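You operate a simulated robot arm through the tools that you are given. There is no shell and no other tool. Be economical: measure what you need, move in short steps, check, and stop when the job is done.

Carry out the task below with a simulated robot arm. There is one attempt and no reset: what you move stays moved.

JOB
Ready the load box for a 5 A test.
Fine: hang the on test tag on the panel hook first; load selector to load, white peak button once, yellow amps knob to 5 A; the isolator stays off.

Only the result counts: the job must be done as asked and must still hold three seconds after the hand-in. Knocking over, shifting, dropping, spilling or breaking anything else fails it.

ROBOT AND FRAMES
A 7-joint arm with a two-finger parallel gripper on a trunk, on a base that drives. Base frame: it is fixed to the floor where the robot stands at the start and does not move with it; the origin is under the middle of the robot, x ahead of it, y to its left, z up. Lengths are in mm, angles in degrees, forces in N, time in s.
With the tool pointing down near the work surface it reaches from about 480 to 920 mm from the robot's upright axis, wherever it stands. Its first joint turns from -115.0 to 115.0 degrees. Places, roughly: green damper lever [400, -1700, 900]; load selector [300, 1300, 800]; orange belt knob [400, -1100, 600]; panel hook [300, 1600, 700]; red brake knob [300, -500, 900]; red isolator [300, 1600, 800]; red seat lever [500, 500, 900]; white peak button [400, 1300, 1000]; yellow amps knob [300, -800, 900]. Payload 3.91 kg.
The tool frame sits at the grasp point between the pads (the TCP): z along the fingers, y along the line on which they close. The tips reach 30 mm beyond it. The gripper opens to 110 mm. The fingers are 20 mm wide and 10 mm thick; the gripper's body (48 by 112 mm) begins 55 mm behind the TCP.
Orientation is told as [roll, pitch, yaw] about the base's x, y, z axes, in that order, counted from this pose: with the fingers straight down and closing along the base's y, the tool's x points along the base's -x, its y along +y and its z along -z.

CONTROLS
- The arm moves only by the tool jog_arm. Its argument "moves" is a list of rows, each a list of 2 entries, a list of its own where there are three numbers: the shift along the tool's x, y, z in cm, then the turn, a rotation vector about the tool's x, y, z in degrees. In form: [[[x, y, z], [wx, wy, wz]], ...]. A call has 1 to 20 rows; each row is the pose to reach, as a shift and turn from the pose commanded when the call began, along the tool's axes at that moment. "gripper" is the finger opening in cm, from 0 to 11, set as the call begins (left out, the last holds). A row lasts 0.2 s, in which the tool goes at most 50 mm and 8.6 degrees; a call with a longer step from one row to the next is refused whole, and so is a gripper value outside its range. Where a pose cannot be reached the arm comes as near as it can. A force on the tool above 40 N (or 10 N above the force at the start of the call, whichever is more), or a blocked arm, ends the call early, and 0.2 s more pass. The fingers move at their own pace (about 153 mm/s each) and stop on an object; they squeeze with about 22 N. The grip force told is the motor's: it shows also when the fingers shut on nothing. Time passes only in rows, and 0.2 s behind the last, so rows that repeat a pose let the fingers close. The reply holds the time, the measured pose of the TCP, the force on the tool along the base axes, the opening and the grip force, in the units named above and with some noise, with the torque about the TCP (base axes, N m) and any sound that the robot's microphone picked up, and new pictures: "show" is both (left out), scene, wrist or none.
- Cameras (640 x 400 px; columns grow to the right, rows downward): "scene" is now at [203.3, 157.2, 1391.5]; the picture's right is [-0.59, -0.81, 0.00], its down [-0.61, 0.45, -0.65] and it looks along [0.53, -0.38, -0.76] (base axes); focal length 214 px, centre (320, 200). "wrist" rides on the gripper at [72, 17, -103] in the tool frame; the picture's right is [-0.23, 0.97, 0.00], its down [-0.76, -0.18, -0.62] and it looks along [-0.61, -0.14, 0.78] (tool axes); focal length 222 px, centre (320, 200). There is no depth. A picture from a camera that has moved, and an enlarged one, comes with that camera's place and axes in the base frame and with its lens.
- lift_body(by): slides the trunk up (or, below 0, down) by that many mm; the arm and the scene camera ride with it, the base frame stays. It gives what a move gives, with no picture.
- steer(legs): drives the robot by 1 to 6 legs, each [ahead, left, turn to the left] in mm, mm and degrees, along the robot's own axes; the way and the turn of a leg run together, so that a leg with both is an arc; at most 1500 mm and 180 degrees a leg. The arm and the cameras ride along, it lands a little off, and it stops where it bumps. It gives what a move gives, and a new picture of the scene camera.
- aim_head(pan, tilt): turns the head with the scene camera to pan (to the left, within 80 degrees either way) and tilt (down, from -29 to 69), counted from straight ahead of the robot. It gives what a move gives, and a new picture of the scene camera.
- zoom(camera, box): a new picture of the part [left, top, right, bottom] of that camera's present view, enlarged. The clock stands still meanwhile.
- hand_in(): hands the job in; it is judged then, once.

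Work in short steps. Places have to be worked out from the pictures, the camera data and where the tool is seen: move nearer, look again, correct. Check each grasp and each placing, and mend what went wrong. You have 120 turns and 260 pictures in all, those below and enlarged ones among them. Open the gripper and draw the arm clear of the work before you hand the job in, unless the task says otherwise; then end with one line.

The tools are called after "Call:" as a command line: name --argument value ..., lists and objects as JSON in quotes. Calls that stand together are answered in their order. jog_arm: Moves the arm, as the interface text tells. Its arguments: {"type":"object","properties":{"moves":{"type":"array","items":{"type":"array"}},"gripper":{"type":"number"},"show":{"type":"string","enum":["both","scene","wrist","none"]}},"required":["moves"]} The other tools are called the same way: lift_body (by) slides the trunk up or down; steer (legs) drives the base; aim_head (pan, tilt) turns the head that bears the scene camera; zoom (camera, box) takes an enlarged picture of a part of a camera's view; hand_in () hands the job in.

At the start:

```text
time: 0.0
tool_pos: [397.6, -387.2, 1231.9]
ee_rot: [0.1, -0.1, 0.0]
ft_force: [0.6, -0.1, 1.3]
wrist_torque: [0.0, 0.01, 0.0]
grip_width: 110.1
grasp_force: 0.1
trunk travel left (down, up): [-750.0, 240.0]
robot x, y, heading: [-2.2, 1.8, -0.2]
head pan, tilt: [-36.2, 49.3]
```

scene: 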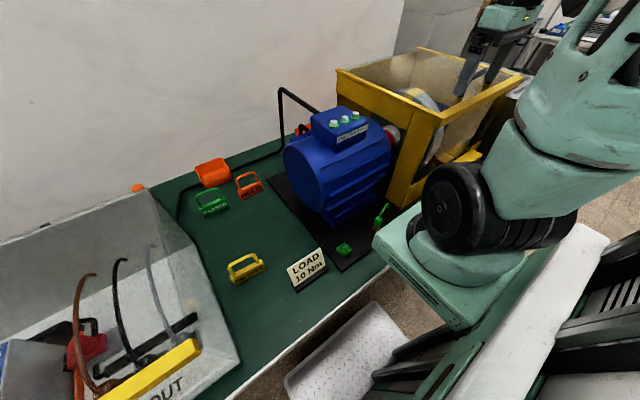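
wrist: 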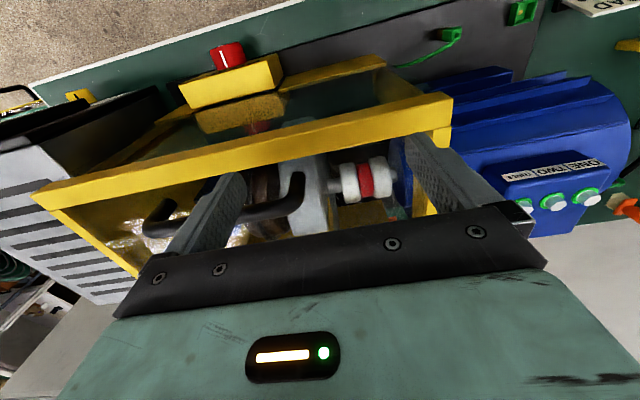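

The start view shows the motor bench; the load box parts lie left and right of it. I'll look around with the head first.

Call:
aim_head --pan 70 --tilt 30

Call:
aim_head --pan 20 --tilt 45

Call:
aim_head --pan -75 --tilt 35

```text
time: 1.8
tool_pos: [397.5, -386.8, 1232.4]
ee_rot: [0.0, 0.0, 0.0]
ft_force: [-0.3, -1.4, -0.4]
wrist_torque: [-0.02, -0.01, 0.01]
grip_width: 109.9
grasp_force: 0.1
trunk travel left (down, up): [-750.0, 240.0]
robot x, y, heading: [1.6, 5.1, 0.1]
head pan, tilt: [70.0, 30.0]
camera scene: at [171.6, 288.0, 1420.1], right [0.94, -0.34, 0.0], down [-0.17, -0.47, -0.87], along [0.3, 0.81, -0.5], focal length 214 px, centre (320, 200)
```

scene: 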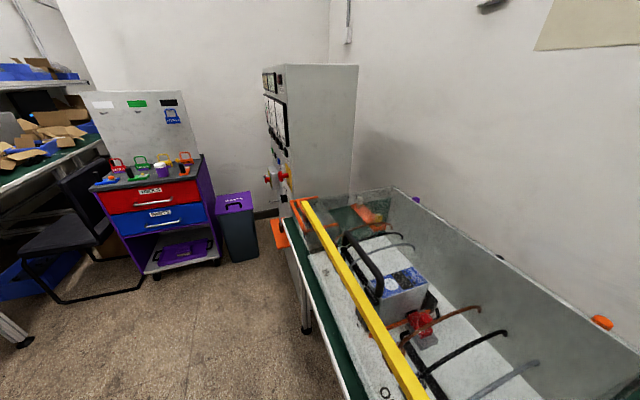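

```text
time: 3.0
tool_pos: [398.1, -387.0, 1233.0]
ee_rot: [0.0, 0.0, 0.0]
ft_force: [0.3, -0.7, -0.6]
wrist_torque: [-0.02, 0.04, 0.01]
grip_width: 109.7
grasp_force: 0.1
trunk travel left (down, up): [-750.0, 240.0]
robot x, y, heading: [-0.9, -1.3, -0.1]
head pan, tilt: [20.0, 45.0]
camera scene: at [217.0, 230.9, 1397.5], right [0.34, -0.94, 0.0], down [-0.66, -0.24, -0.71], along [0.66, 0.24, -0.71], focal length 214 px, centre (320, 200)
```

scene: 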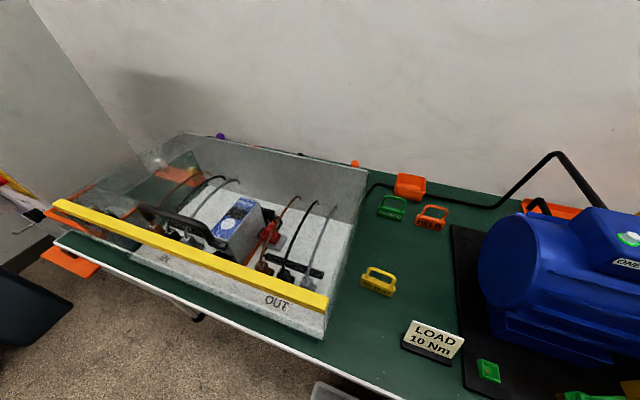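

```text
time: 4.7
tool_pos: [398.7, -386.9, 1232.2]
ee_rot: [-0.1, 0.0, 0.0]
ft_force: [0.4, 0.0, -0.3]
wrist_torque: [-0.03, -0.02, 0.0]
grip_width: 110.1
grasp_force: 0.1
trunk travel left (down, up): [-750.0, 240.0]
robot x, y, heading: [-1.7, -1.0, 0.3]
head pan, tilt: [-75.0, 35.0]
camera scene: at [163.5, 118.0, 1412.3], right [-0.97, -0.26, 0.0], down [-0.15, 0.55, -0.82], along [0.21, -0.79, -0.57], focal length 214 px, centre (320, 200)
```

scene: 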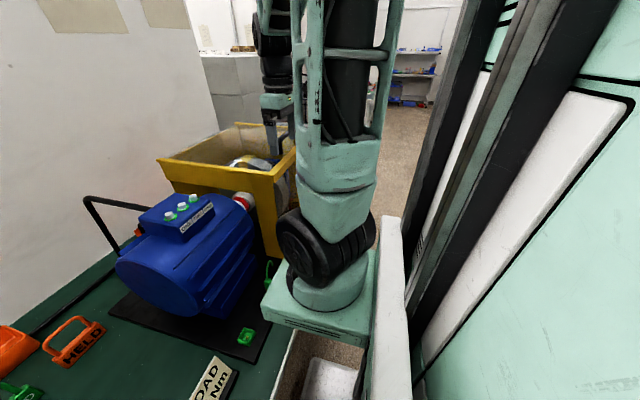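

Several tags lie around (bench and the tool chest on the left). I'll enlarge to read labels.

Call:
aim_head --pan 20 --tilt 45

Call:
zoom --camera "scene" --box '[340, 150, 500, 310]'

Call:
aim_head --pan 70 --tilt 30

Call:
zoom --camera "scene" --box '[80, 80, 220, 200]'

Call:
zoom --camera "scene" --box '[240, 60, 360, 220]'

Call:
zoom --camera "scene" --box '[290, 180, 450, 300]'

```text
time: 6.4
tool_pos: [399.3, -387.1, 1232.2]
ee_rot: [0.0, 0.0, 0.0]
ft_force: [-0.2, 0.1, 0.3]
wrist_torque: [0.02, 0.0, 0.01]
grip_width: 110.1
grasp_force: 0.0
trunk travel left (down, up): [-750.0, 240.0]
robot x, y, heading: [4.1, -1.2, -0.0]
head pan, tilt: [20.0, 45.0]
camera scene: at [217.1, 230.8, 1397.5], right [0.34, -0.94, 0.0], down [-0.66, -0.24, -0.71], along [0.66, 0.24, -0.71], focal length 214 px, centre (320, 200)
```

scene: 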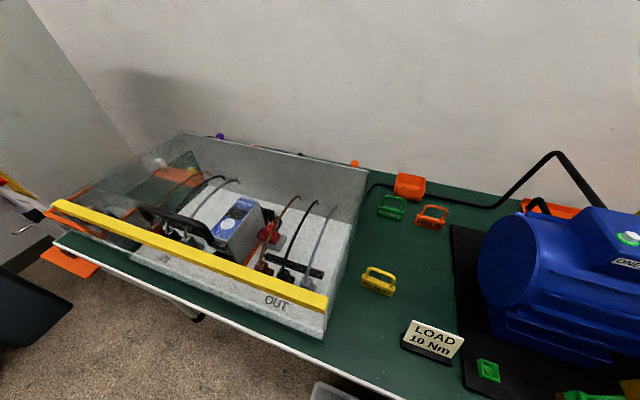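

```text
2.50 times, centred on (420, 230) of scene
camera zoom: at [217.1, 230.8, 1397.5], right [0.34, -0.94, 0.0], down [-0.66, -0.24, -0.71], along [0.66, 0.24, -0.71], focal length 536 px, centre (70, 125)
```

zoom: 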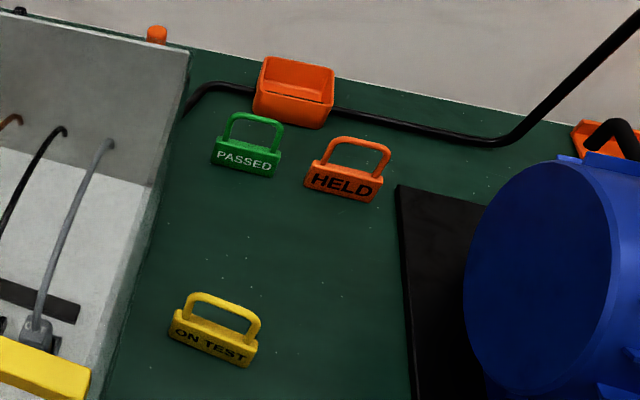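

```text
time: 7.6
tool_pos: [398.1, -387.2, 1231.3]
ee_rot: [0.0, 0.0, 0.1]
ft_force: [-1.5, 0.2, -0.3]
wrist_torque: [-0.01, 0.01, 0.05]
grip_width: 110.1
grasp_force: 0.2
trunk travel left (down, up): [-750.0, 240.0]
robot x, y, heading: [1.7, -1.7, 0.1]
head pan, tilt: [70.0, 30.0]
camera scene: at [171.6, 288.0, 1420.1], right [0.94, -0.34, 0.0], down [-0.17, -0.47, -0.87], along [0.3, 0.81, -0.5], focal length 214 px, centre (320, 200)
```

scene: 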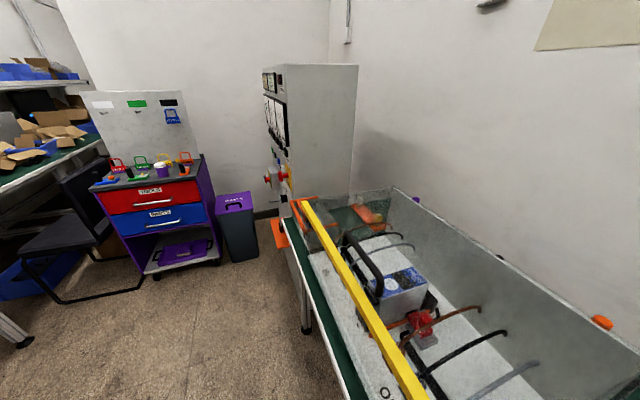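

```text
3.33 times, centred on (150, 140) of scene
camera zoom: at [171.6, 288.0, 1420.1], right [0.94, -0.34, 0.0], down [-0.17, -0.47, -0.87], along [0.3, 0.81, -0.5], focal length 715 px, centre (887, 400)
```

zoom: 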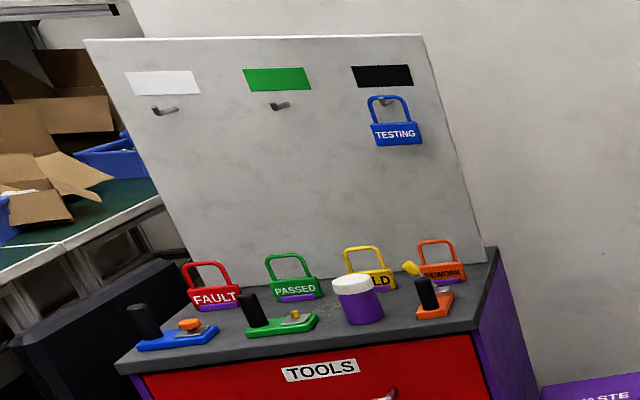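

```text
2.50 times, centred on (300, 140) of scene
camera zoom: at [171.6, 288.0, 1420.1], right [0.94, -0.34, 0.0], down [-0.17, -0.47, -0.87], along [0.3, 0.81, -0.5], focal length 536 px, centre (370, 350)
```

zoom: 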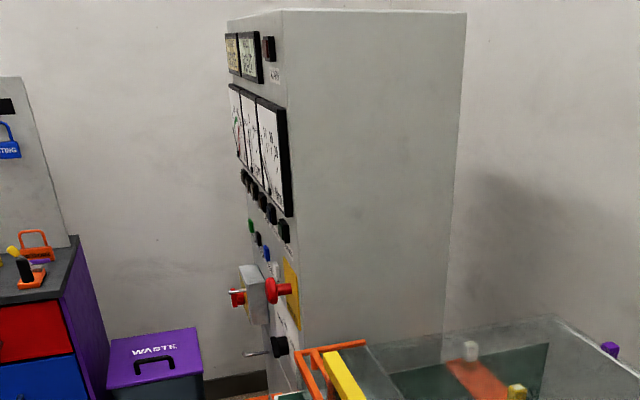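

```text
3.33 times, centred on (370, 240) of scene
camera zoom: at [171.6, 288.0, 1420.1], right [0.94, -0.34, 0.0], down [-0.17, -0.47, -0.87], along [0.3, 0.81, -0.5], focal length 715 px, centre (153, 67)
```

zoom: 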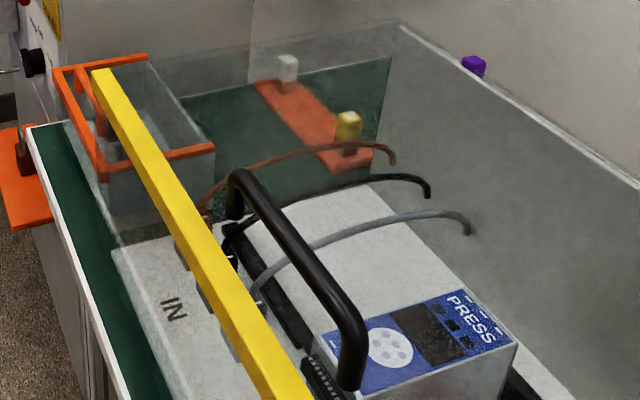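

The yellow ON TEST tag stands on the bench near about (520, 165). I'll move the tool across at its present height to look down on it with the wrist camera.

Call:
jog_arm --moves '[[[0, 4.9, 0], [0, 0, 0]], [[0, 9.8, 0], [0, 0, 0]], [[0, 14.7, 0], [0, 0, 0]], [[0, 19.6, 0], [0, 0, 0]], [[0, 24.5, 0], [0, 0, 0]], [[-2, 29, 0], [0, 0, 0]], [[-4, 33.5, 0], [0, 0, 0]], [[-6, 38, 0], [0, 0, 0]], [[-8, 42.5, 0], [0, 0, 0]], [[-10, 47, 0], [0, 0, 0]], [[-10, 51.5, 0], [0, 0, 0]], [[-10, 55, 0], [0, 0, 0]]]' --show "wrist"

Call:
aim_head --pan 0 --tilt 50

```text
time: 8.8
tool_pos: [431.0, -217.0, 1188.8]
ee_rot: [-3.1, -1.4, -0.8]
ft_force: [-0.3, -1.1, -0.4]
wrist_torque: [0.09, -0.06, -0.01]
grip_width: 109.6
grasp_force: 0.0
out of reach, approached as far as the arm can: row 3, 4, 5
trunk travel left (down, up): [-750.0, 240.0]
robot x, y, heading: [-3.0, 0.4, 0.2]
head pan, tilt: [70.0, 30.0]
stopped in row 5: the force on the tool passed its limit (the readings are from after the stop); the commanded pose is now the measured one
camera wrist: at [356.1, -192.1, 1289.7], right [0.24, 0.97, -0.05], down [0.75, -0.15, 0.65], along [0.62, -0.19, -0.76], focal length 222 px, centre (320, 200)
```

wrist: 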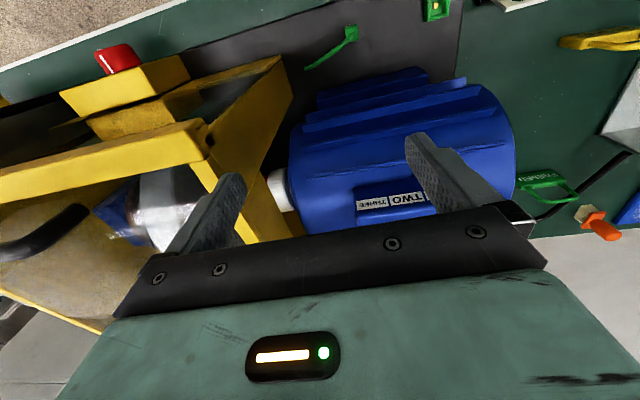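

```text
time: 10.2
tool_pos: [430.2, -213.4, 1190.2]
ee_rot: [-3.3, -1.2, -0.7]
ft_force: [0.2, 0.2, 0.2]
wrist_torque: [0.01, 0.01, -0.03]
grip_width: 110.0
grasp_force: 0.0
trunk travel left (down, up): [-750.0, 240.0]
robot x, y, heading: [4.4, 1.5, 0.0]
head pan, tilt: [0.0, 50.0]
camera scene: at [217.7, 203.1, 1390.6], right [0.0, -1.0, 0.0], down [-0.77, 0.0, -0.64], along [0.64, 0.0, -0.77], focal length 214 px, centre (320, 200)
```

scene: 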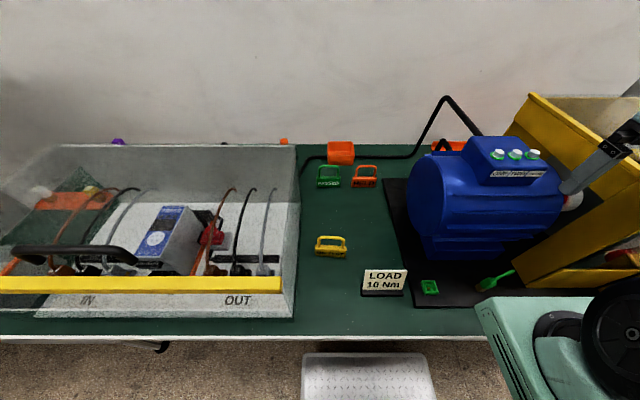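

The arm ran into its inner reach limit (radius ~480), not an object as far as I see. I'll go up and outward first, fix the tilt, then swing left at a larger radius.

Call:
jog_arm --moves '[[[0, 0, -4], [-3.3, 1.2, -0.7]], [[-4, 0, -6], [-3.3, 1.2, -0.7]], [[-8, 0, -6], [-3.3, 1.2, -0.7]], [[-12, 1, -6], [-3.3, 1.2, -0.7]], [[-14, 5, -6], [-3.3, 1.2, -0.7]], [[-14, 10, -6], [-3.3, 1.2, -0.7]], [[-14, 14.5, -6], [-3.3, 1.2, -0.7]], [[-14, 19, -6], [-3.3, 1.2, -0.7]], [[-14, 23.5, -6], [-3.3, 1.2, -0.7]], [[-14, 28, -6], [-3.3, 1.2, -0.7]], [[-14, 32.5, -6], [-3.3, 1.2, -0.7]], [[-14, 37, -6], [-3.3, 1.2, -0.7]]]' --show "both"

```text
time: 12.8
tool_pos: [570.8, 157.6, 1234.5]
ee_rot: [0.1, -0.1, 0.0]
ft_force: [-0.2, -0.4, 0.3]
wrist_torque: [0.05, -0.03, -0.01]
grip_width: 109.9
grasp_force: 0.0
out of reach, approached as far as the arm can: row 1
trunk travel left (down, up): [-750.0, 240.0]
robot x, y, heading: [-4.2, -0.5, -0.1]
head pan, tilt: [0.0, 50.0]
camera scene: at [217.6, 202.4, 1390.7], right [0.0, -1.0, 0.0], down [-0.77, 0.0, -0.64], along [0.64, 0.0, -0.77], focal length 214 px, centre (320, 200)
camera wrist: at [498.8, 173.9, 1337.0], right [0.23, 0.97, 0.0], down [0.76, -0.18, 0.62], along [0.61, -0.14, -0.78], focal length 222 px, centre (320, 200)
```

scene: 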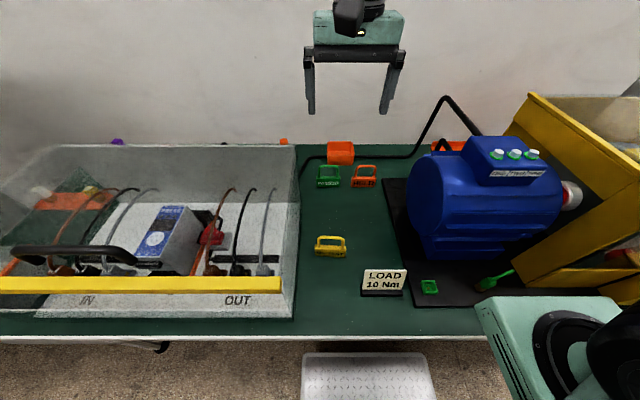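
wrist: 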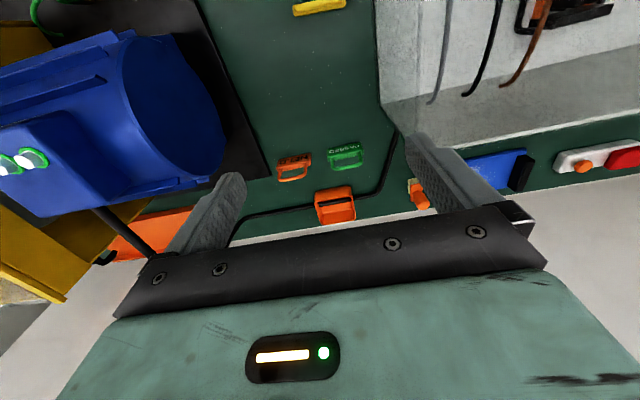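

Triangulating gives a bench at about z 880 and the yellow tag near (478, 175, 895). That's close to the robot's inner reach, so I back up 130 mm, which also puts the gripper over the tag.

Call:
steer --legs '[[-130, 0, 0]]'

Call:
jog_arm --moves '[[[0, 1.5, 4], [0, 0, 0]], [[0, 1.5, 8], [0, 0, 0]], [[0, 1.5, 12], [0, 0, 0]], [[4, 1.5, 14], [0, 0, 0]]]' --show "both"

```text
time: 14.1
tool_pos: [441.7, 155.4, 1234.1]
ee_rot: [0.0, 0.0, -0.1]
ft_force: [-0.1, 0.3, -0.3]
wrist_torque: [-0.04, 0.0, 0.0]
grip_width: 110.1
grasp_force: 0.0
trunk travel left (down, up): [-750.0, 240.0]
robot x, y, heading: [-130.4, -0.3, -0.3]
head pan, tilt: [0.0, 50.0]
camera scene: at [87.9, 202.7, 1390.5], right [0.0, -1.0, 0.0], down [-0.77, 0.0, -0.64], along [0.64, 0.0, -0.77], focal length 214 px, centre (320, 200)
```

scene: 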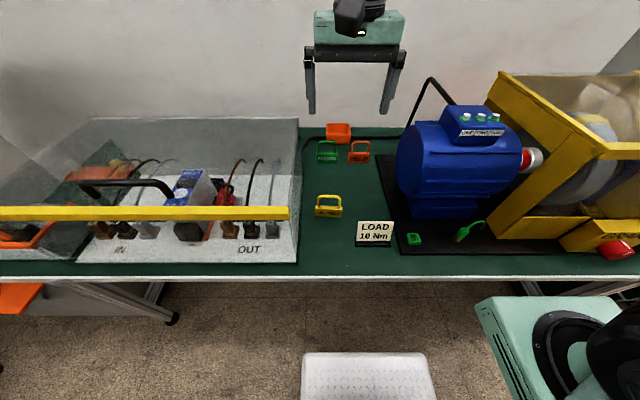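

```text
time: 15.1
tool_pos: [402.4, 170.8, 1092.9]
ee_rot: [0.0, 0.0, -0.2]
ft_force: [0.0, 1.0, -0.6]
wrist_torque: [0.0, 0.03, 0.01]
grip_width: 109.9
grasp_force: 0.1
trunk travel left (down, up): [-750.0, 240.0]
robot x, y, heading: [-128.4, 0.5, 0.0]
head pan, tilt: [0.0, 50.0]
camera scene: at [88.0, 202.6, 1390.6], right [0.0, -1.0, 0.0], down [-0.77, 0.0, -0.64], along [0.64, 0.0, -0.77], focal length 214 px, centre (320, 200)
camera wrist: at [330.1, 188.5, 1195.8], right [0.23, 0.97, 0.0], down [0.76, -0.18, 0.62], along [0.61, -0.14, -0.78], focal length 222 px, centre (320, 200)
```

scene: 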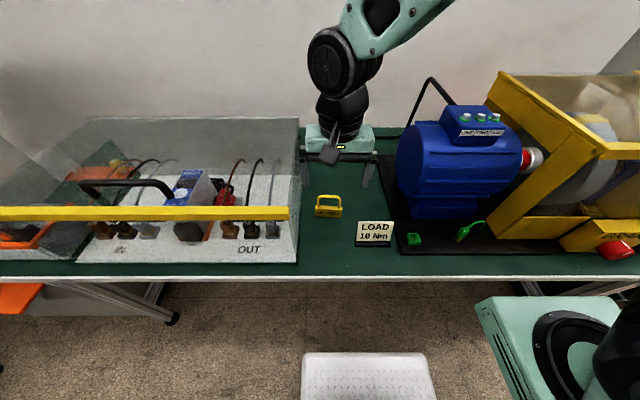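
wrist: 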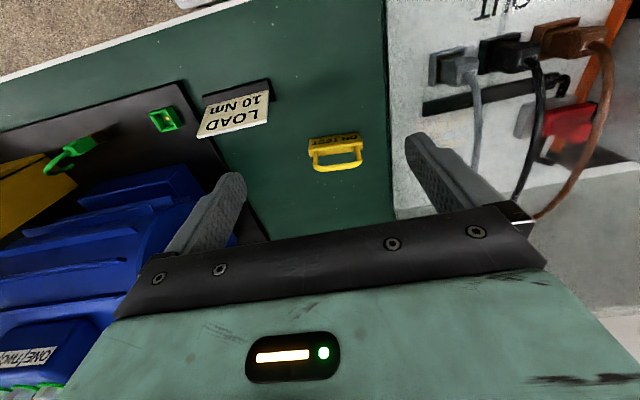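

The tag is in both views; zooming to judge how it stands.

Call:
zoom --camera "wrist" --box '[270, 100, 400, 200]'

Call:
zoom --camera "scene" --box '[280, 170, 380, 240]'

```text
4.00 times, centred on (335, 150) of wrist
camera zoom: at [330.1, 188.5, 1195.8], right [0.23, 0.97, 0.0], down [0.76, -0.18, 0.62], along [0.61, -0.14, -0.78], focal length 888 px, centre (260, 400)
```

zoom: 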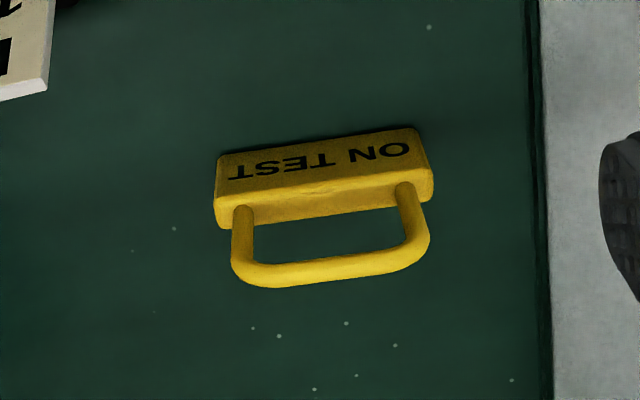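

```text
5.71 times, centred on (330, 205) of scene
camera zoom: at [88.0, 202.6, 1390.6], right [0.0, -1.0, 0.0], down [-0.77, 0.0, -0.64], along [0.64, 0.0, -0.77], focal length 1226 px, centre (263, 171)
```

zoom: 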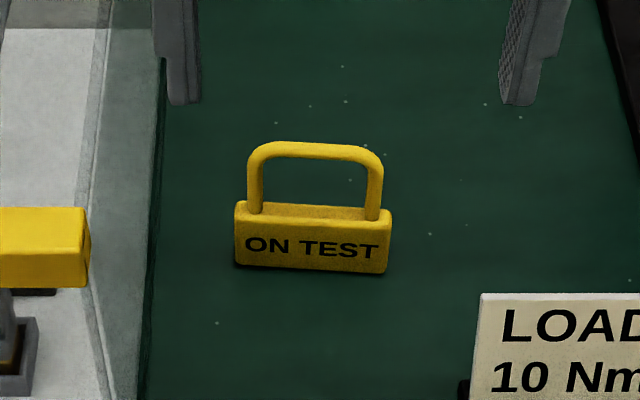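

The tag stands upright with the loop on top. Before choosing a grasp I'll look at the panel and hook: raise the arm, back up and drive left in front of the cabinet.

Call:
jog_arm --moves '[[[0, 0, -5], [0, 0, 0]], [[0, 0, -10], [0, 0, 0]], [[0, 0, -14], [0, 0, 0]]]' --show "none"

Call:
steer --legs '[[-220, 0, 0], [0, 1250, 0]]'

Call:
aim_head --pan 0 --tilt 30

```text
time: 15.9
tool_pos: [402.0, 171.7, 1234.7]
ee_rot: [0.0, 0.1, -0.2]
ft_force: [0.3, -0.1, 0.2]
wrist_torque: [-0.02, 0.03, 0.05]
grip_width: 109.7
grasp_force: 0.1
trunk travel left (down, up): [-750.0, 240.0]
robot x, y, heading: [-135.0, 1.6, -0.2]
head pan, tilt: [0.0, 50.0]
```

```text
time: 23.5
tool_pos: [169.9, 1431.5, 1232.9]
ee_rot: [0.0, -0.2, 0.7]
ft_force: [-0.6, -0.5, -0.1]
wrist_torque: [0.0, 0.04, -0.01]
grip_width: 110.3
grasp_force: 0.0
trunk travel left (down, up): [-750.0, 240.0]
robot x, y, heading: [-362.2, 1253.9, 0.7]
head pan, tilt: [0.0, 50.0]
camera scene: at [-144.3, 1457.4, 1390.6], right [0.01, -1.0, 0.0], down [-0.77, -0.01, -0.64], along [0.64, 0.01, -0.77], focal length 214 px, centre (320, 200)
```

scene: 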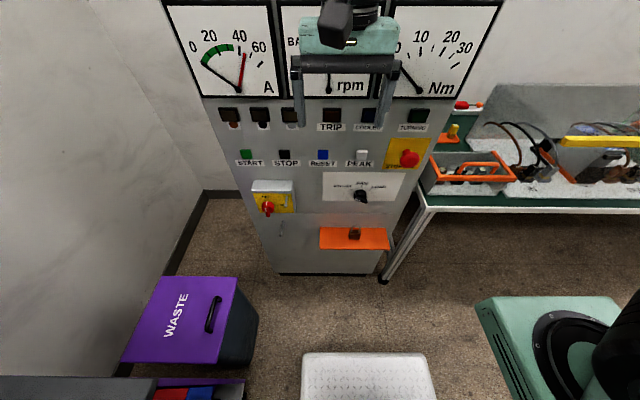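

```text
time: 24.3
tool_pos: [171.8, 1431.6, 1234.9]
ee_rot: [0.0, 0.0, 0.7]
ft_force: [0.1, 0.3, 0.5]
wrist_torque: [0.0, 0.01, -0.01]
grip_width: 110.2
grasp_force: 0.1
trunk travel left (down, up): [-750.0, 240.0]
robot x, y, heading: [-358.9, 1251.6, 0.5]
head pan, tilt: [0.0, 30.0]
camera scene: at [-130.8, 1457.5, 1420.0], right [0.01, -1.0, 0.0], down [-0.5, -0.01, -0.87], along [0.87, 0.01, -0.5], focal length 214 px, centre (320, 200)
```

scene: 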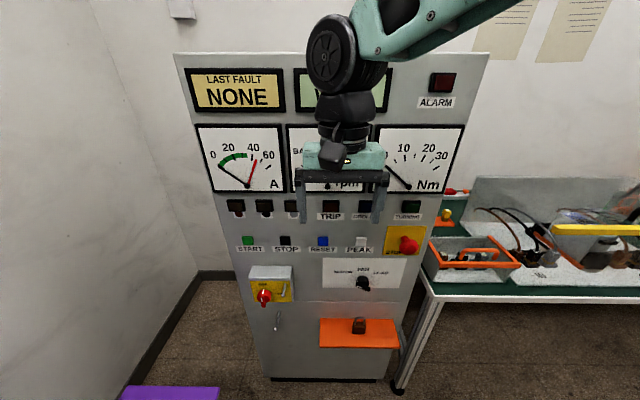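

The panel is clear: buttons row, selector, isolator, hook. Zoom in for details.

Call:
zoom --camera "scene" --box '[225, 225, 425, 350]'

Call:
zoom --camera "scene" --box '[230, 250, 310, 350]'

Call:
zoom --camera "scene" --box '[310, 225, 440, 305]'

```text
3.20 times, centred on (325, 288) of scene
camera zoom: at [-130.8, 1457.5, 1420.0], right [0.01, -1.0, 0.0], down [-0.5, -0.01, -0.87], along [0.87, 0.01, -0.5], focal length 686 px, centre (304, -80)
```

zoom: 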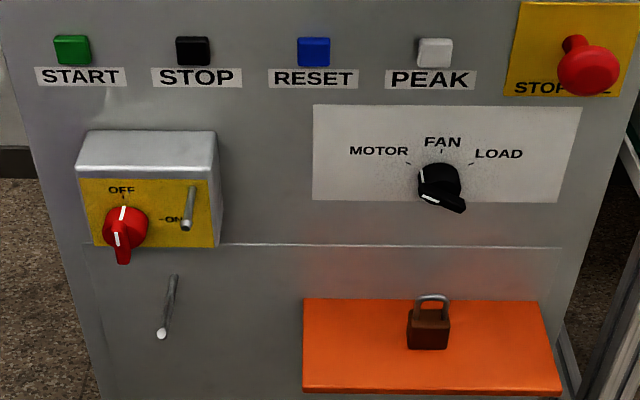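

```text
4.00 times, centred on (270, 300) of scene
camera zoom: at [-130.8, 1457.5, 1420.0], right [0.01, -1.0, 0.0], down [-0.5, -0.01, -0.87], along [0.87, 0.01, -0.5], focal length 858 px, centre (520, -200)
```

zoom: 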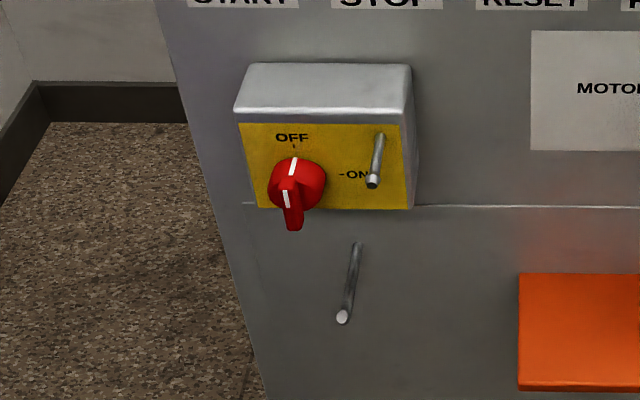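

```text
4.92 times, centred on (375, 265) of scene
camera zoom: at [-130.8, 1457.5, 1420.0], right [0.01, -1.0, 0.0], down [-0.5, -0.01, -0.87], along [0.87, 0.01, -0.5], focal length 1056 px, centre (49, -120)
```

zoom: 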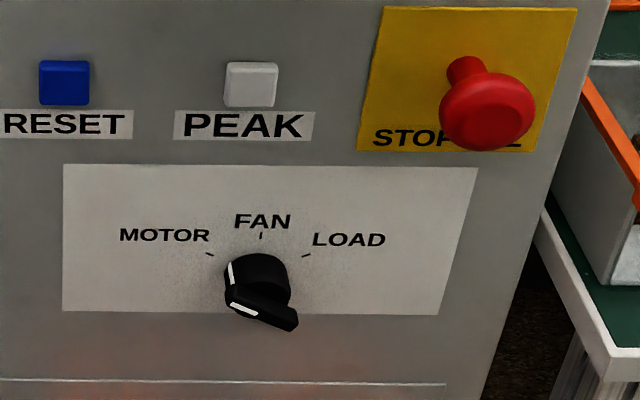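

Panel understood: the hook is a straight peg around (295–360, 1615, ~650), well below the isolator. I'll grip the tag's plate by its side edges with the tool pitched 30° below horizontal and the camera on top; first turn the wrist 180° in free air here.

Call:
jog_arm --moves '[[[0, 0, 0], [0, 0, 8.5]], [[0, 0, 0], [0, 0, 17]], [[0, 0, 0], [0, 0, 25.5]], [[0, 0, 0], [0, 0, 34]], [[0, 0, 0], [0, 0, 42.5]], [[0, 0, 0], [0, 0, 51]], [[0, 0, 0], [0, 0, 59.5]], [[0, 0, 0], [0, 0, 68]], [[0, 0, 0], [0, 0, 76.5]], [[0, 0, 0], [0, 0, 85]], [[0, 0, 0], [0, 0, 90]]]' --show "none"

Call:
jog_arm --moves '[[[0, 0, 0], [0, 0, 8.5]], [[0, 0, 0], [0, 0, 17]], [[0, 0, 0], [0, 0, 25.5]], [[0, 0, 0], [0, 0, 34]], [[0, 0, 0], [0, 0, 42.5]], [[0, 0, 0], [0, 0, 51]], [[0, 0, 0], [0, 0, 59.5]], [[0, 0, 0], [0, 0, 68]], [[0, 0, 0], [0, 0, 76.5]], [[0, 0, 0], [0, 0, 85]], [[0, 0, 0], [0, 0, 90.5]]]' --show "none"

```text
time: 26.7
tool_pos: [171.2, 1432.1, 1233.4]
ee_rot: [0.0, 0.0, -89.4]
ft_force: [-0.7, -0.2, -0.5]
wrist_torque: [0.0, 0.0, 0.04]
grip_width: 110.1
grasp_force: 0.0
trunk travel left (down, up): [-750.0, 240.0]
robot x, y, heading: [-360.6, 1250.5, 0.8]
head pan, tilt: [0.0, 30.0]
```

```text
time: 29.0
tool_pos: [174.9, 1412.6, 1283.2]
ee_rot: [-13.6, -1.9, -174.4]
ft_force: [-0.7, 1.4, 0.5]
wrist_torque: [-0.03, -0.01, 0.02]
grip_width: 109.9
grasp_force: 0.0
trunk travel left (down, up): [-750.0, 240.0]
robot x, y, heading: [-359.3, 1250.8, 0.9]
head pan, tilt: [0.0, 30.0]
stopped in row 11: the arm was blocked; the commanded pose is now the measured one
```

Blocked near the joint limit at yaw −174. With the tool on the robot's left the other direction has more room, so I turn back the other way round.

Call:
jog_arm --moves '[[[0, 0, 0], [0, 0, -8.5]], [[0, 0, 0], [0, 0, -17]], [[0, 0, 0], [0, 0, -25.5]], [[0, 0, 0], [0, 0, -34]], [[0, 0, 0], [0, 0, -42.5]], [[0, 0, 0], [0, 0, -51]], [[0, 0, 0], [0, 0, -59.5]], [[0, 0, 0], [0, 0, -68]], [[0, 0, 0], [0, 0, -76.5]], [[0, 0, 0], [0, 0, -85]]]' --show "none"

```text
time: 31.2
tool_pos: [176.1, 1412.7, 1282.5]
ee_rot: [-3.0, 12.9, -90.1]
ft_force: [-1.3, -0.2, -0.6]
wrist_torque: [-0.01, 0.0, -0.01]
grip_width: 110.1
grasp_force: 0.2
trunk travel left (down, up): [-750.0, 240.0]
robot x, y, heading: [-359.9, 1250.4, 1.0]
head pan, tilt: [0.0, 30.0]
```

Remove the residual tilt, then continue turning.

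Call:
jog_arm --moves '[[[0, 0, 0], [-1.5, -6.5, 0]], [[0, 0, 0], [-3, -12.9, 0]]]' --show "none"

Call:
jog_arm --moves '[[[0, 0, 0], [0, 0, -8.5]], [[0, 0, 0], [0, 0, -17]], [[0, 0, 0], [0, 0, -25.5]], [[0, 0, 0], [0, 0, -34]], [[0, 0, 0], [0, 0, -42.5]], [[0, 0, 0], [0, 0, -51]], [[0, 0, 0], [0, 0, -59.5]], [[0, 0, 0], [0, 0, -68]], [[0, 0, 0], [0, 0, -76.5]], [[0, 0, 0], [0, 0, -85]], [[0, 0, 0], [0, 0, -93.5]], [[0, 0, 0], [0, 0, -102]], [[0, 0, 0], [0, 0, -110.5]], [[0, 0, 0], [0, 0, -119]], [[0, 0, 0], [0, 0, -127.5]], [[0, 0, 0], [0, 0, -136]]]' --show "none"

Call:
jog_arm --moves '[[[0, 0, 0], [0, 0, -8.5]], [[0, 0, 0], [0, 0, -17]], [[0, 0, 0], [0, 0, -25.5]], [[0, 0, 0], [0, 0, -34]], [[0, 0, 0], [0, 0, -42.5]], [[0, 0, 0], [0, 0, -51]], [[0, 0, 0], [0, 0, -59.5]], [[0, 0, 0], [0, 0, -68]], [[0, 0, 0], [0, 0, -76.5]], [[0, 0, 0], [0, 0, -85]], [[0, 0, 0], [0, 0, -93.5]], [[0, 0, 0], [0, 0, -102]], [[0, 0, 0], [0, 0, -110.5]], [[0, 0, 0], [0, 0, -119]], [[0, 0, 0], [0, 0, -127.5]], [[0, 0, 0], [0, 0, -134]]]' --show "none"

```text
time: 31.8
tool_pos: [174.6, 1411.7, 1280.3]
ee_rot: [0.0, -0.1, -89.9]
ft_force: [-0.2, 0.3, -0.4]
wrist_torque: [-0.01, -0.04, 0.0]
grip_width: 110.2
grasp_force: 0.0
trunk travel left (down, up): [-750.0, 240.0]
robot x, y, heading: [-359.4, 1247.8, 0.9]
head pan, tilt: [0.0, 30.0]
```

```text
time: 35.2
tool_pos: [174.7, 1411.0, 1280.9]
ee_rot: [0.0, 0.1, 46.2]
ft_force: [0.0, -0.4, 0.7]
wrist_torque: [-0.03, 0.02, 0.01]
grip_width: 109.7
grasp_force: 0.1
trunk travel left (down, up): [-750.0, 240.0]
robot x, y, heading: [-358.3, 1255.2, 0.8]
head pan, tilt: [0.0, 30.0]
```

```text
time: 38.6
tool_pos: [174.8, 1412.8, 1281.9]
ee_rot: [0.0, -0.1, -179.8]
ft_force: [0.8, -0.6, -0.3]
wrist_torque: [0.01, -0.02, -0.02]
grip_width: 110.2
grasp_force: 0.1
trunk travel left (down, up): [-750.0, 240.0]
robot x, y, heading: [-356.8, 1253.5, 0.6]
head pan, tilt: [0.0, 30.0]
```

The flip worked. Now pitch to 30° below horizontal.

Call:
jog_arm --moves '[[[0, 0, 0], [0, 8, 0]], [[0, 0, 0], [0, 16, 0]], [[0, 0, 0], [0, 24, 0]], [[0, 0, 0], [0, 32, 0]], [[0, 0, 0], [0, 40, 0]], [[0, 0, 0], [0, 48, 0]], [[0, 0, 0], [0, 54, 0]], [[0, 0, 0], [0, 60, 0]]]' --show "both"

```text
time: 40.4
tool_pos: [174.9, 1412.0, 1281.5]
ee_rot: [-0.1, 60.2, -179.8]
ft_force: [1.1, -0.3, 0.5]
wrist_torque: [-0.04, 0.0, -0.01]
grip_width: 109.7
grasp_force: 0.0
trunk travel left (down, up): [-750.0, 240.0]
robot x, y, heading: [-359.7, 1251.1, 0.8]
head pan, tilt: [0.0, 30.0]
camera scene: at [-130.9, 1457.4, 1420.1], right [0.01, -1.0, 0.0], down [-0.5, -0.01, -0.87], along [0.87, 0.01, -0.5], focal length 214 px, centre (320, 200)
camera wrist: at [121.5, 1394.8, 1395.7], right [-0.11, -0.97, -0.2], down [-0.92, 0.18, -0.35], along [0.37, 0.14, -0.92], focal length 222 px, centre (320, 200)
```

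scene: 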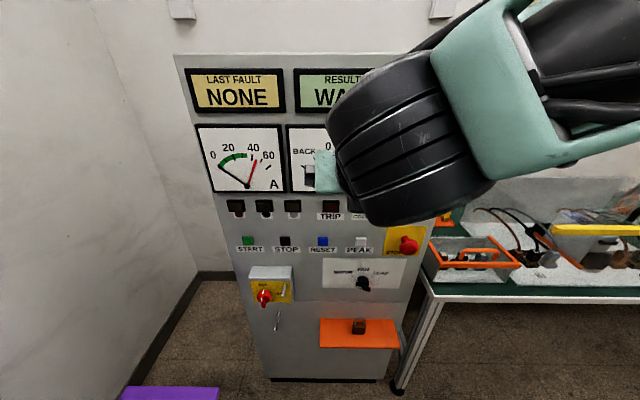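
wrist: 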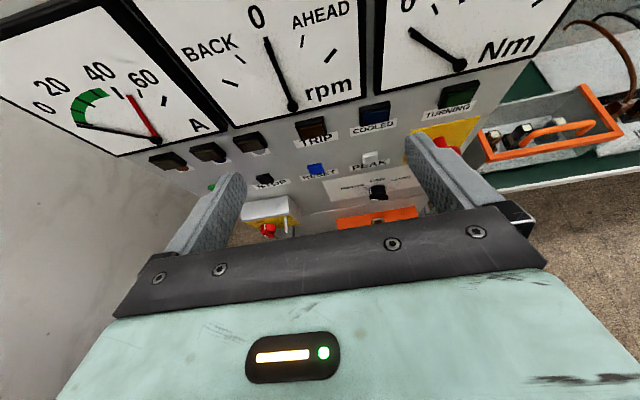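

Flipped pose good; PEAK triangulates to about (345, 1344, 1005). Drive back to the tag: right 1235, then ahead 160.

Call:
steer --legs '[[0, -1235, -0.8], [170, 0, 0]]'

Call:
jog_arm --moves '[[[0, 0, 0], [0, 0, 0]]]' --show "wrist"

```text
time: 47.8
tool_pos: [367.6, 165.9, 1281.7]
ee_rot: [0.0, 59.9, -179.8]
ft_force: [-0.4, -0.4, 0.8]
wrist_torque: [0.01, -0.04, -0.02]
grip_width: 109.9
grasp_force: 0.0
trunk travel left (down, up): [-750.0, 240.0]
robot x, y, heading: [-171.4, 3.8, 0.8]
head pan, tilt: [0.0, 30.0]
camera scene: at [61.3, 211.1, 1420.1], right [0.01, -1.0, 0.0], down [-0.5, -0.01, -0.87], along [0.87, 0.01, -0.5], focal length 214 px, centre (320, 200)
```

scene: 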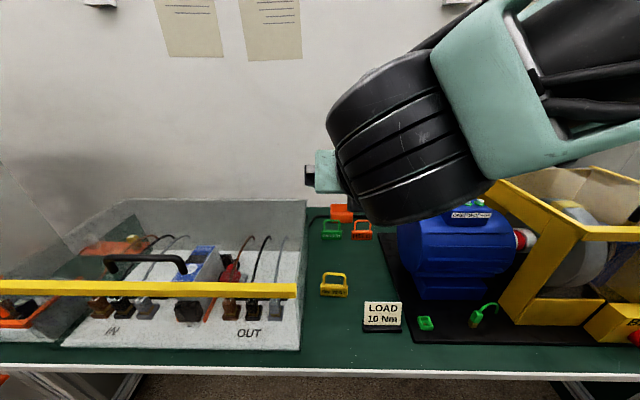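

```text
time: 48.2
tool_pos: [367.3, 165.8, 1282.0]
ee_rot: [0.0, 60.0, -179.8]
ft_force: [1.2, 0.1, -0.5]
wrist_torque: [0.03, 0.03, 0.02]
grip_width: 110.1
grasp_force: 0.1
trunk travel left (down, up): [-750.0, 240.0]
robot x, y, heading: [-167.5, 9.1, 0.9]
head pan, tilt: [0.0, 30.0]
camera wrist: at [314.1, 148.9, 1395.8], right [-0.11, -0.97, -0.2], down [-0.92, 0.17, -0.35], along [0.37, 0.14, -0.92], focal length 222 px, centre (320, 200)
```

wrist: 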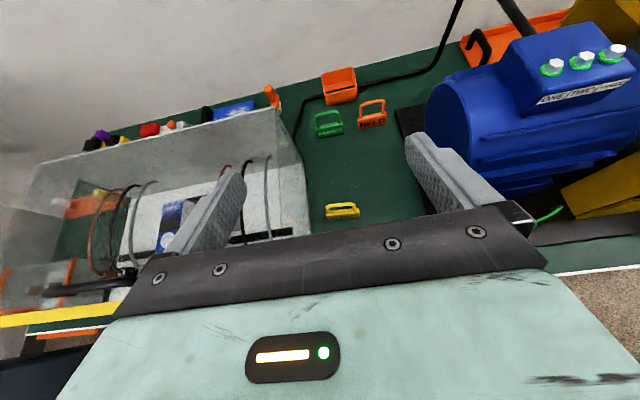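

Zoom both views on the tag to triangulate.

Call:
zoom --camera "wrist" --box '[300, 180, 380, 230]'

Call:
zoom --camera "scene" --box '[294, 260, 374, 310]'

```text
8.00 times, centred on (340, 205) of wrist
camera zoom: at [314.1, 148.9, 1395.8], right [-0.11, -0.97, -0.2], down [-0.92, 0.17, -0.35], along [0.37, 0.14, -0.92], focal length 1777 px, centre (160, 160)
```

zoom: 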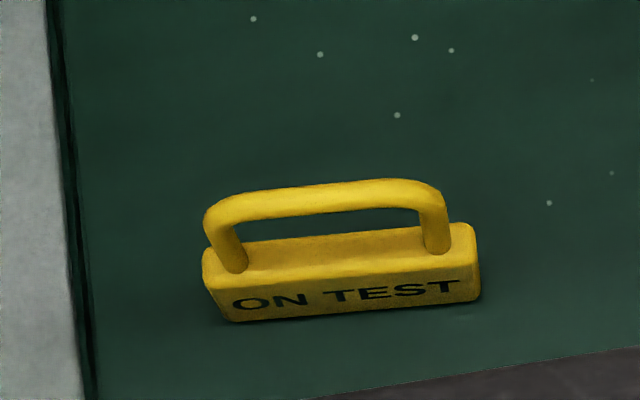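

```text
8.00 times, centred on (334, 285) of scene
camera zoom: at [61.4, 211.1, 1420.1], right [0.01, -1.0, 0.0], down [-0.5, -0.01, -0.87], along [0.87, 0.01, -0.5], focal length 1716 px, centre (208, -480)
```

zoom: 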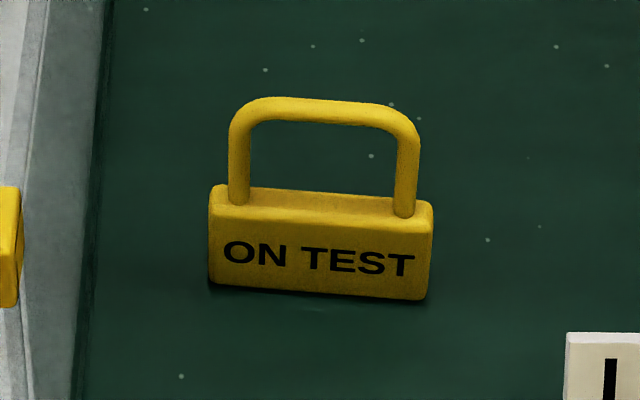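

Tag plate: x≈471–485, y≈135–215 (80 wide), z≈849–887; bench ≈849. Side wall at y≈258 leaves room. I go to a pre-grasp 80 mm short along the tool axis, gripper 10 cm.

Call:
jog_arm --moves '[[[-3.8, -0.1, 2.5], [0, 0, 0]], [[-7.5, -0.2, 5], [0, 0, 0]], [[-11.3, -0.3, 7.5], [0, 0, 0]], [[-15, -0.4, 10], [0, 0, 0]], [[-18.8, -0.5, 12.5], [0, 0, 0]], [[-22.5, -0.6, 15], [0, 0, 0]], [[-26.3, -0.7, 17.5], [0, 0, 0]], [[-30, -0.8, 20], [0, 0, 0]], [[-30, -0.8, 20], [0, 0, 0]]]' --gripper 10 --show "both"

```text
time: 50.2
tool_pos: [390.6, 173.8, 920.8]
ee_rot: [0.0, 60.0, -179.7]
ft_force: [-0.3, -0.5, -0.3]
wrist_torque: [-0.03, 0.02, 0.04]
grip_width: 99.9
grasp_force: 0.0
trunk travel left (down, up): [-750.0, 240.0]
robot x, y, heading: [-168.6, 2.4, 0.9]
head pan, tilt: [0.0, 30.0]
camera scene: at [61.3, 211.0, 1420.1], right [0.01, -1.0, 0.0], down [-0.5, -0.01, -0.87], along [0.87, 0.01, -0.5], focal length 214 px, centre (320, 200)
camera wrist: at [336.1, 155.9, 1035.1], right [-0.11, -0.97, -0.2], down [-0.92, 0.17, -0.35], along [0.37, 0.14, -0.92], focal length 222 px, centre (320, 200)
```

scene: 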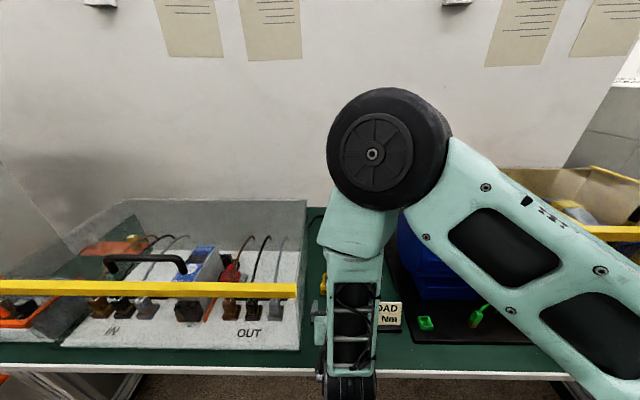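
wrist: 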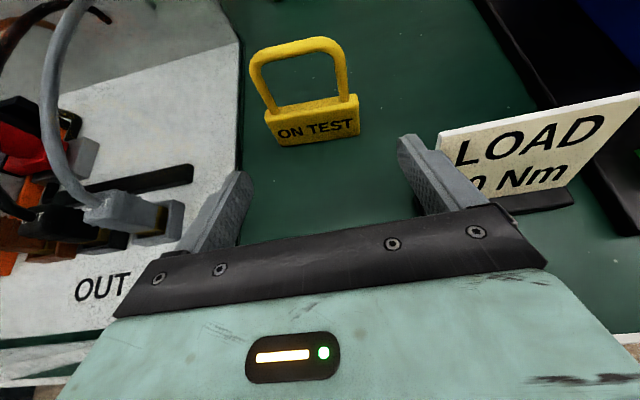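

Aligned. Advance 70 mm along the tool axis and look before closing.

Call:
jog_arm --moves '[[[0, 0, 3], [0, 0, 0]], [[0, 0, 5.5], [0, 0, 0]], [[0, 0, 7.8], [0, 0, 0]]]' --show "wrist"

```text
time: 51.0
tool_pos: [459.4, 173.9, 882.0]
ee_rot: [0.0, 60.0, -179.8]
ft_force: [-0.5, 0.0, 0.0]
wrist_torque: [-0.01, -0.02, 0.01]
grip_width: 100.3
grasp_force: 0.1
trunk travel left (down, up): [-750.0, 240.0]
robot x, y, heading: [-166.1, 6.0, 1.2]
head pan, tilt: [0.0, 30.0]
camera wrist: at [405.6, 156.6, 996.4], right [-0.11, -0.97, -0.2], down [-0.92, 0.17, -0.35], along [0.37, 0.14, -0.92], focal length 222 px, centre (320, 200)
```

wrist: 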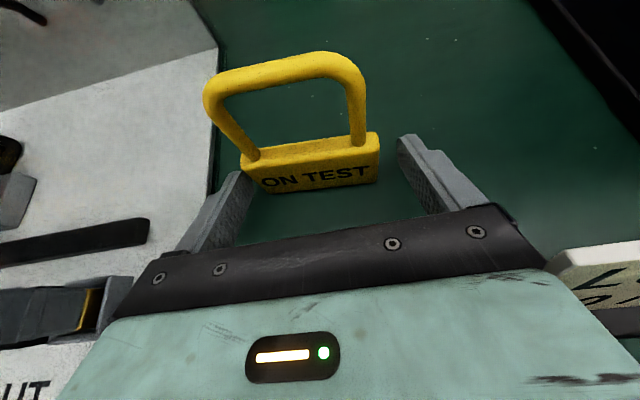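

Check finger/plate relation closely.

Call:
zoom --camera "wrist" --box '[180, 100, 460, 275]'

```text
2.29 times, centred on (320, 188) of wrist
camera zoom: at [405.6, 156.6, 996.4], right [-0.11, -0.97, -0.2], down [-0.92, 0.17, -0.35], along [0.37, 0.14, -0.92], focal length 508 px, centre (320, 229)
```

zoom: 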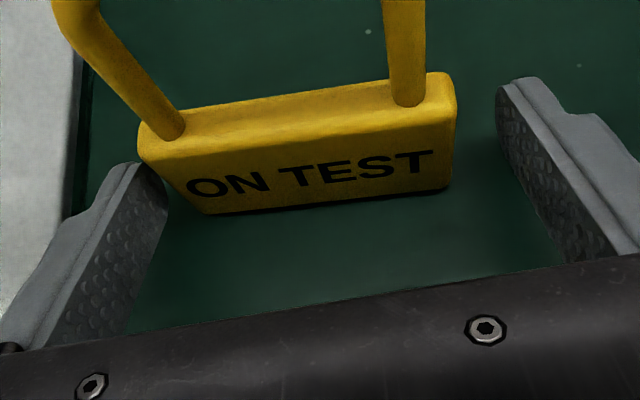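

The plate sits about 5 mm further forward and 5 mm left than assumed; shift accordingly, then close.

Call:
jog_arm --moves '[[[0.2, -0.4, 0.4], [0, 0, 0]], [[0.45, -0.5, 0.8], [0, 0, 0]]]' --show "none"

Call:
jog_arm --moves '[[[0, 0, 0], [0, 0, 0]], [[0, 0, 0], [0, 0, 0]], [[0, 0, 0], [0, 0, 0]], [[0, 0, 0], [0, 0, 0]]]' --gripper 6 --show "wrist"

```text
time: 51.6
tool_pos: [467.5, 176.6, 882.5]
ee_rot: [0.1, 59.9, -179.8]
ft_force: [-0.7, -0.1, 0.7]
wrist_torque: [0.0, 0.0, 0.0]
grip_width: 99.9
grasp_force: 0.0
trunk travel left (down, up): [-750.0, 240.0]
robot x, y, heading: [-166.5, 6.2, 0.8]
head pan, tilt: [0.0, 30.0]
```

```text
time: 52.6
tool_pos: [467.2, 177.9, 881.9]
ee_rot: [0.1, 60.0, -179.7]
ft_force: [-0.4, 0.8, 0.0]
wrist_torque: [-0.03, 0.06, 0.04]
grip_width: 81.9
grasp_force: 22.4
trunk travel left (down, up): [-750.0, 240.0]
robot x, y, heading: [-169.9, 3.4, 0.7]
head pan, tilt: [0.0, 30.0]
camera wrist: at [414.6, 161.1, 996.7], right [-0.11, -0.97, -0.2], down [-0.92, 0.17, -0.35], along [0.37, 0.14, -0.92], focal length 222 px, centre (320, 200)
```

wrist: 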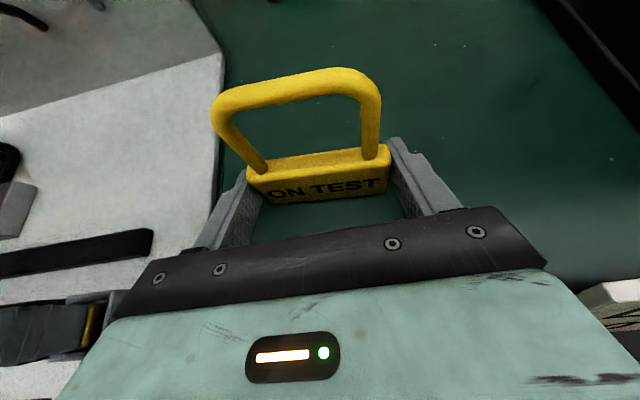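

Gripped: 81.9 mm, 22 N. Lift straight up 25 cm and check.

Call:
jog_arm --moves '[[[1.7, 0, -1], [0, 0, 0]], [[4.3, 0, -2.5], [0, 0, 0]], [[8.2, 0, -4.75], [0, 0, 0]], [[12.1, 0, -7], [0, 0, 0]], [[16, 0, -9.2], [0, 0, 0]], [[20, 0, -11.5], [0, 0, 0]], [[21.6, 0, -12.5], [0, 0, 0]]]' --show "wrist"

```text
time: 54.2
tool_pos: [467.8, 177.3, 1130.5]
ee_rot: [0.0, 60.0, -179.6]
ft_force: [0.7, 0.5, -0.4]
wrist_torque: [0.0, 0.03, 0.0]
grip_width: 81.8
grasp_force: 21.9
trunk travel left (down, up): [-750.0, 240.0]
robot x, y, heading: [-168.4, 1.8, 0.7]
head pan, tilt: [0.0, 30.0]
camera wrist: at [413.5, 161.0, 1244.9], right [-0.11, -0.97, -0.2], down [-0.92, 0.17, -0.35], along [0.37, 0.14, -0.92], focal length 222 px, centre (320, 200)
```

wrist: 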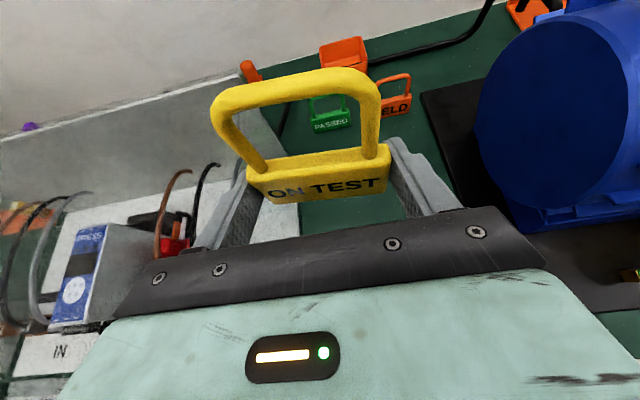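

Tag is held firmly. Back off 300 mm, then drive left so that the tool faces the hook (y≈1615).

Call:
steer --legs '[[-300, 0, -0.7], [0, 1425, 0]]'

Call:
aim_head --pan 15 --tilt 35

```text
time: 63.0
tool_pos: [166.5, 1589.3, 1129.8]
ee_rot: [0.1, 60.0, 179.3]
ft_force: [0.3, 0.4, -0.2]
wrist_torque: [-0.02, 0.01, -0.01]
grip_width: 81.6
grasp_force: 21.8
trunk travel left (down, up): [-750.0, 240.0]
robot x, y, heading: [-472.1, 1428.4, -0.2]
head pan, tilt: [0.0, 30.0]
camera scene: at [-237.9, 1630.3, 1420.1], right [0.0, -1.0, 0.0], down [-0.5, 0.0, -0.87], along [0.87, 0.0, -0.5], focal length 214 px, centre (320, 200)
```

scene: 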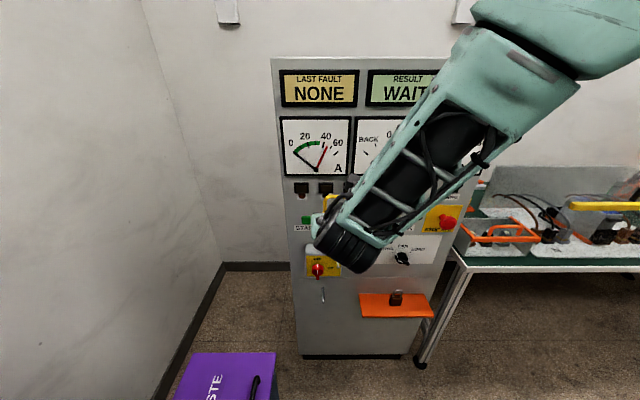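

```text
time: 63.7
tool_pos: [167.5, 1589.7, 1130.6]
ee_rot: [0.0, 60.0, 179.2]
ft_force: [-0.4, -0.8, 0.1]
wrist_torque: [0.0, 0.02, 0.0]
grip_width: 81.6
grasp_force: 21.5
trunk travel left (down, up): [-750.0, 240.0]
robot x, y, heading: [-470.5, 1427.2, -0.0]
head pan, tilt: [15.0, 35.0]
camera scene: at [-243.2, 1653.0, 1412.3], right [0.26, -0.97, 0.0], down [-0.55, -0.15, -0.82], along [0.79, 0.21, -0.57], focal length 214 px, centre (320, 200)
```

scene: 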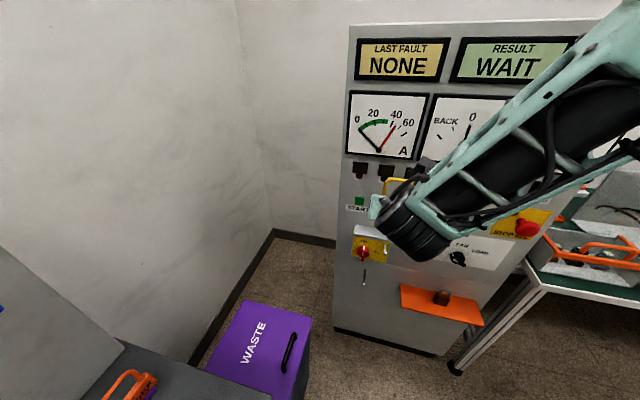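

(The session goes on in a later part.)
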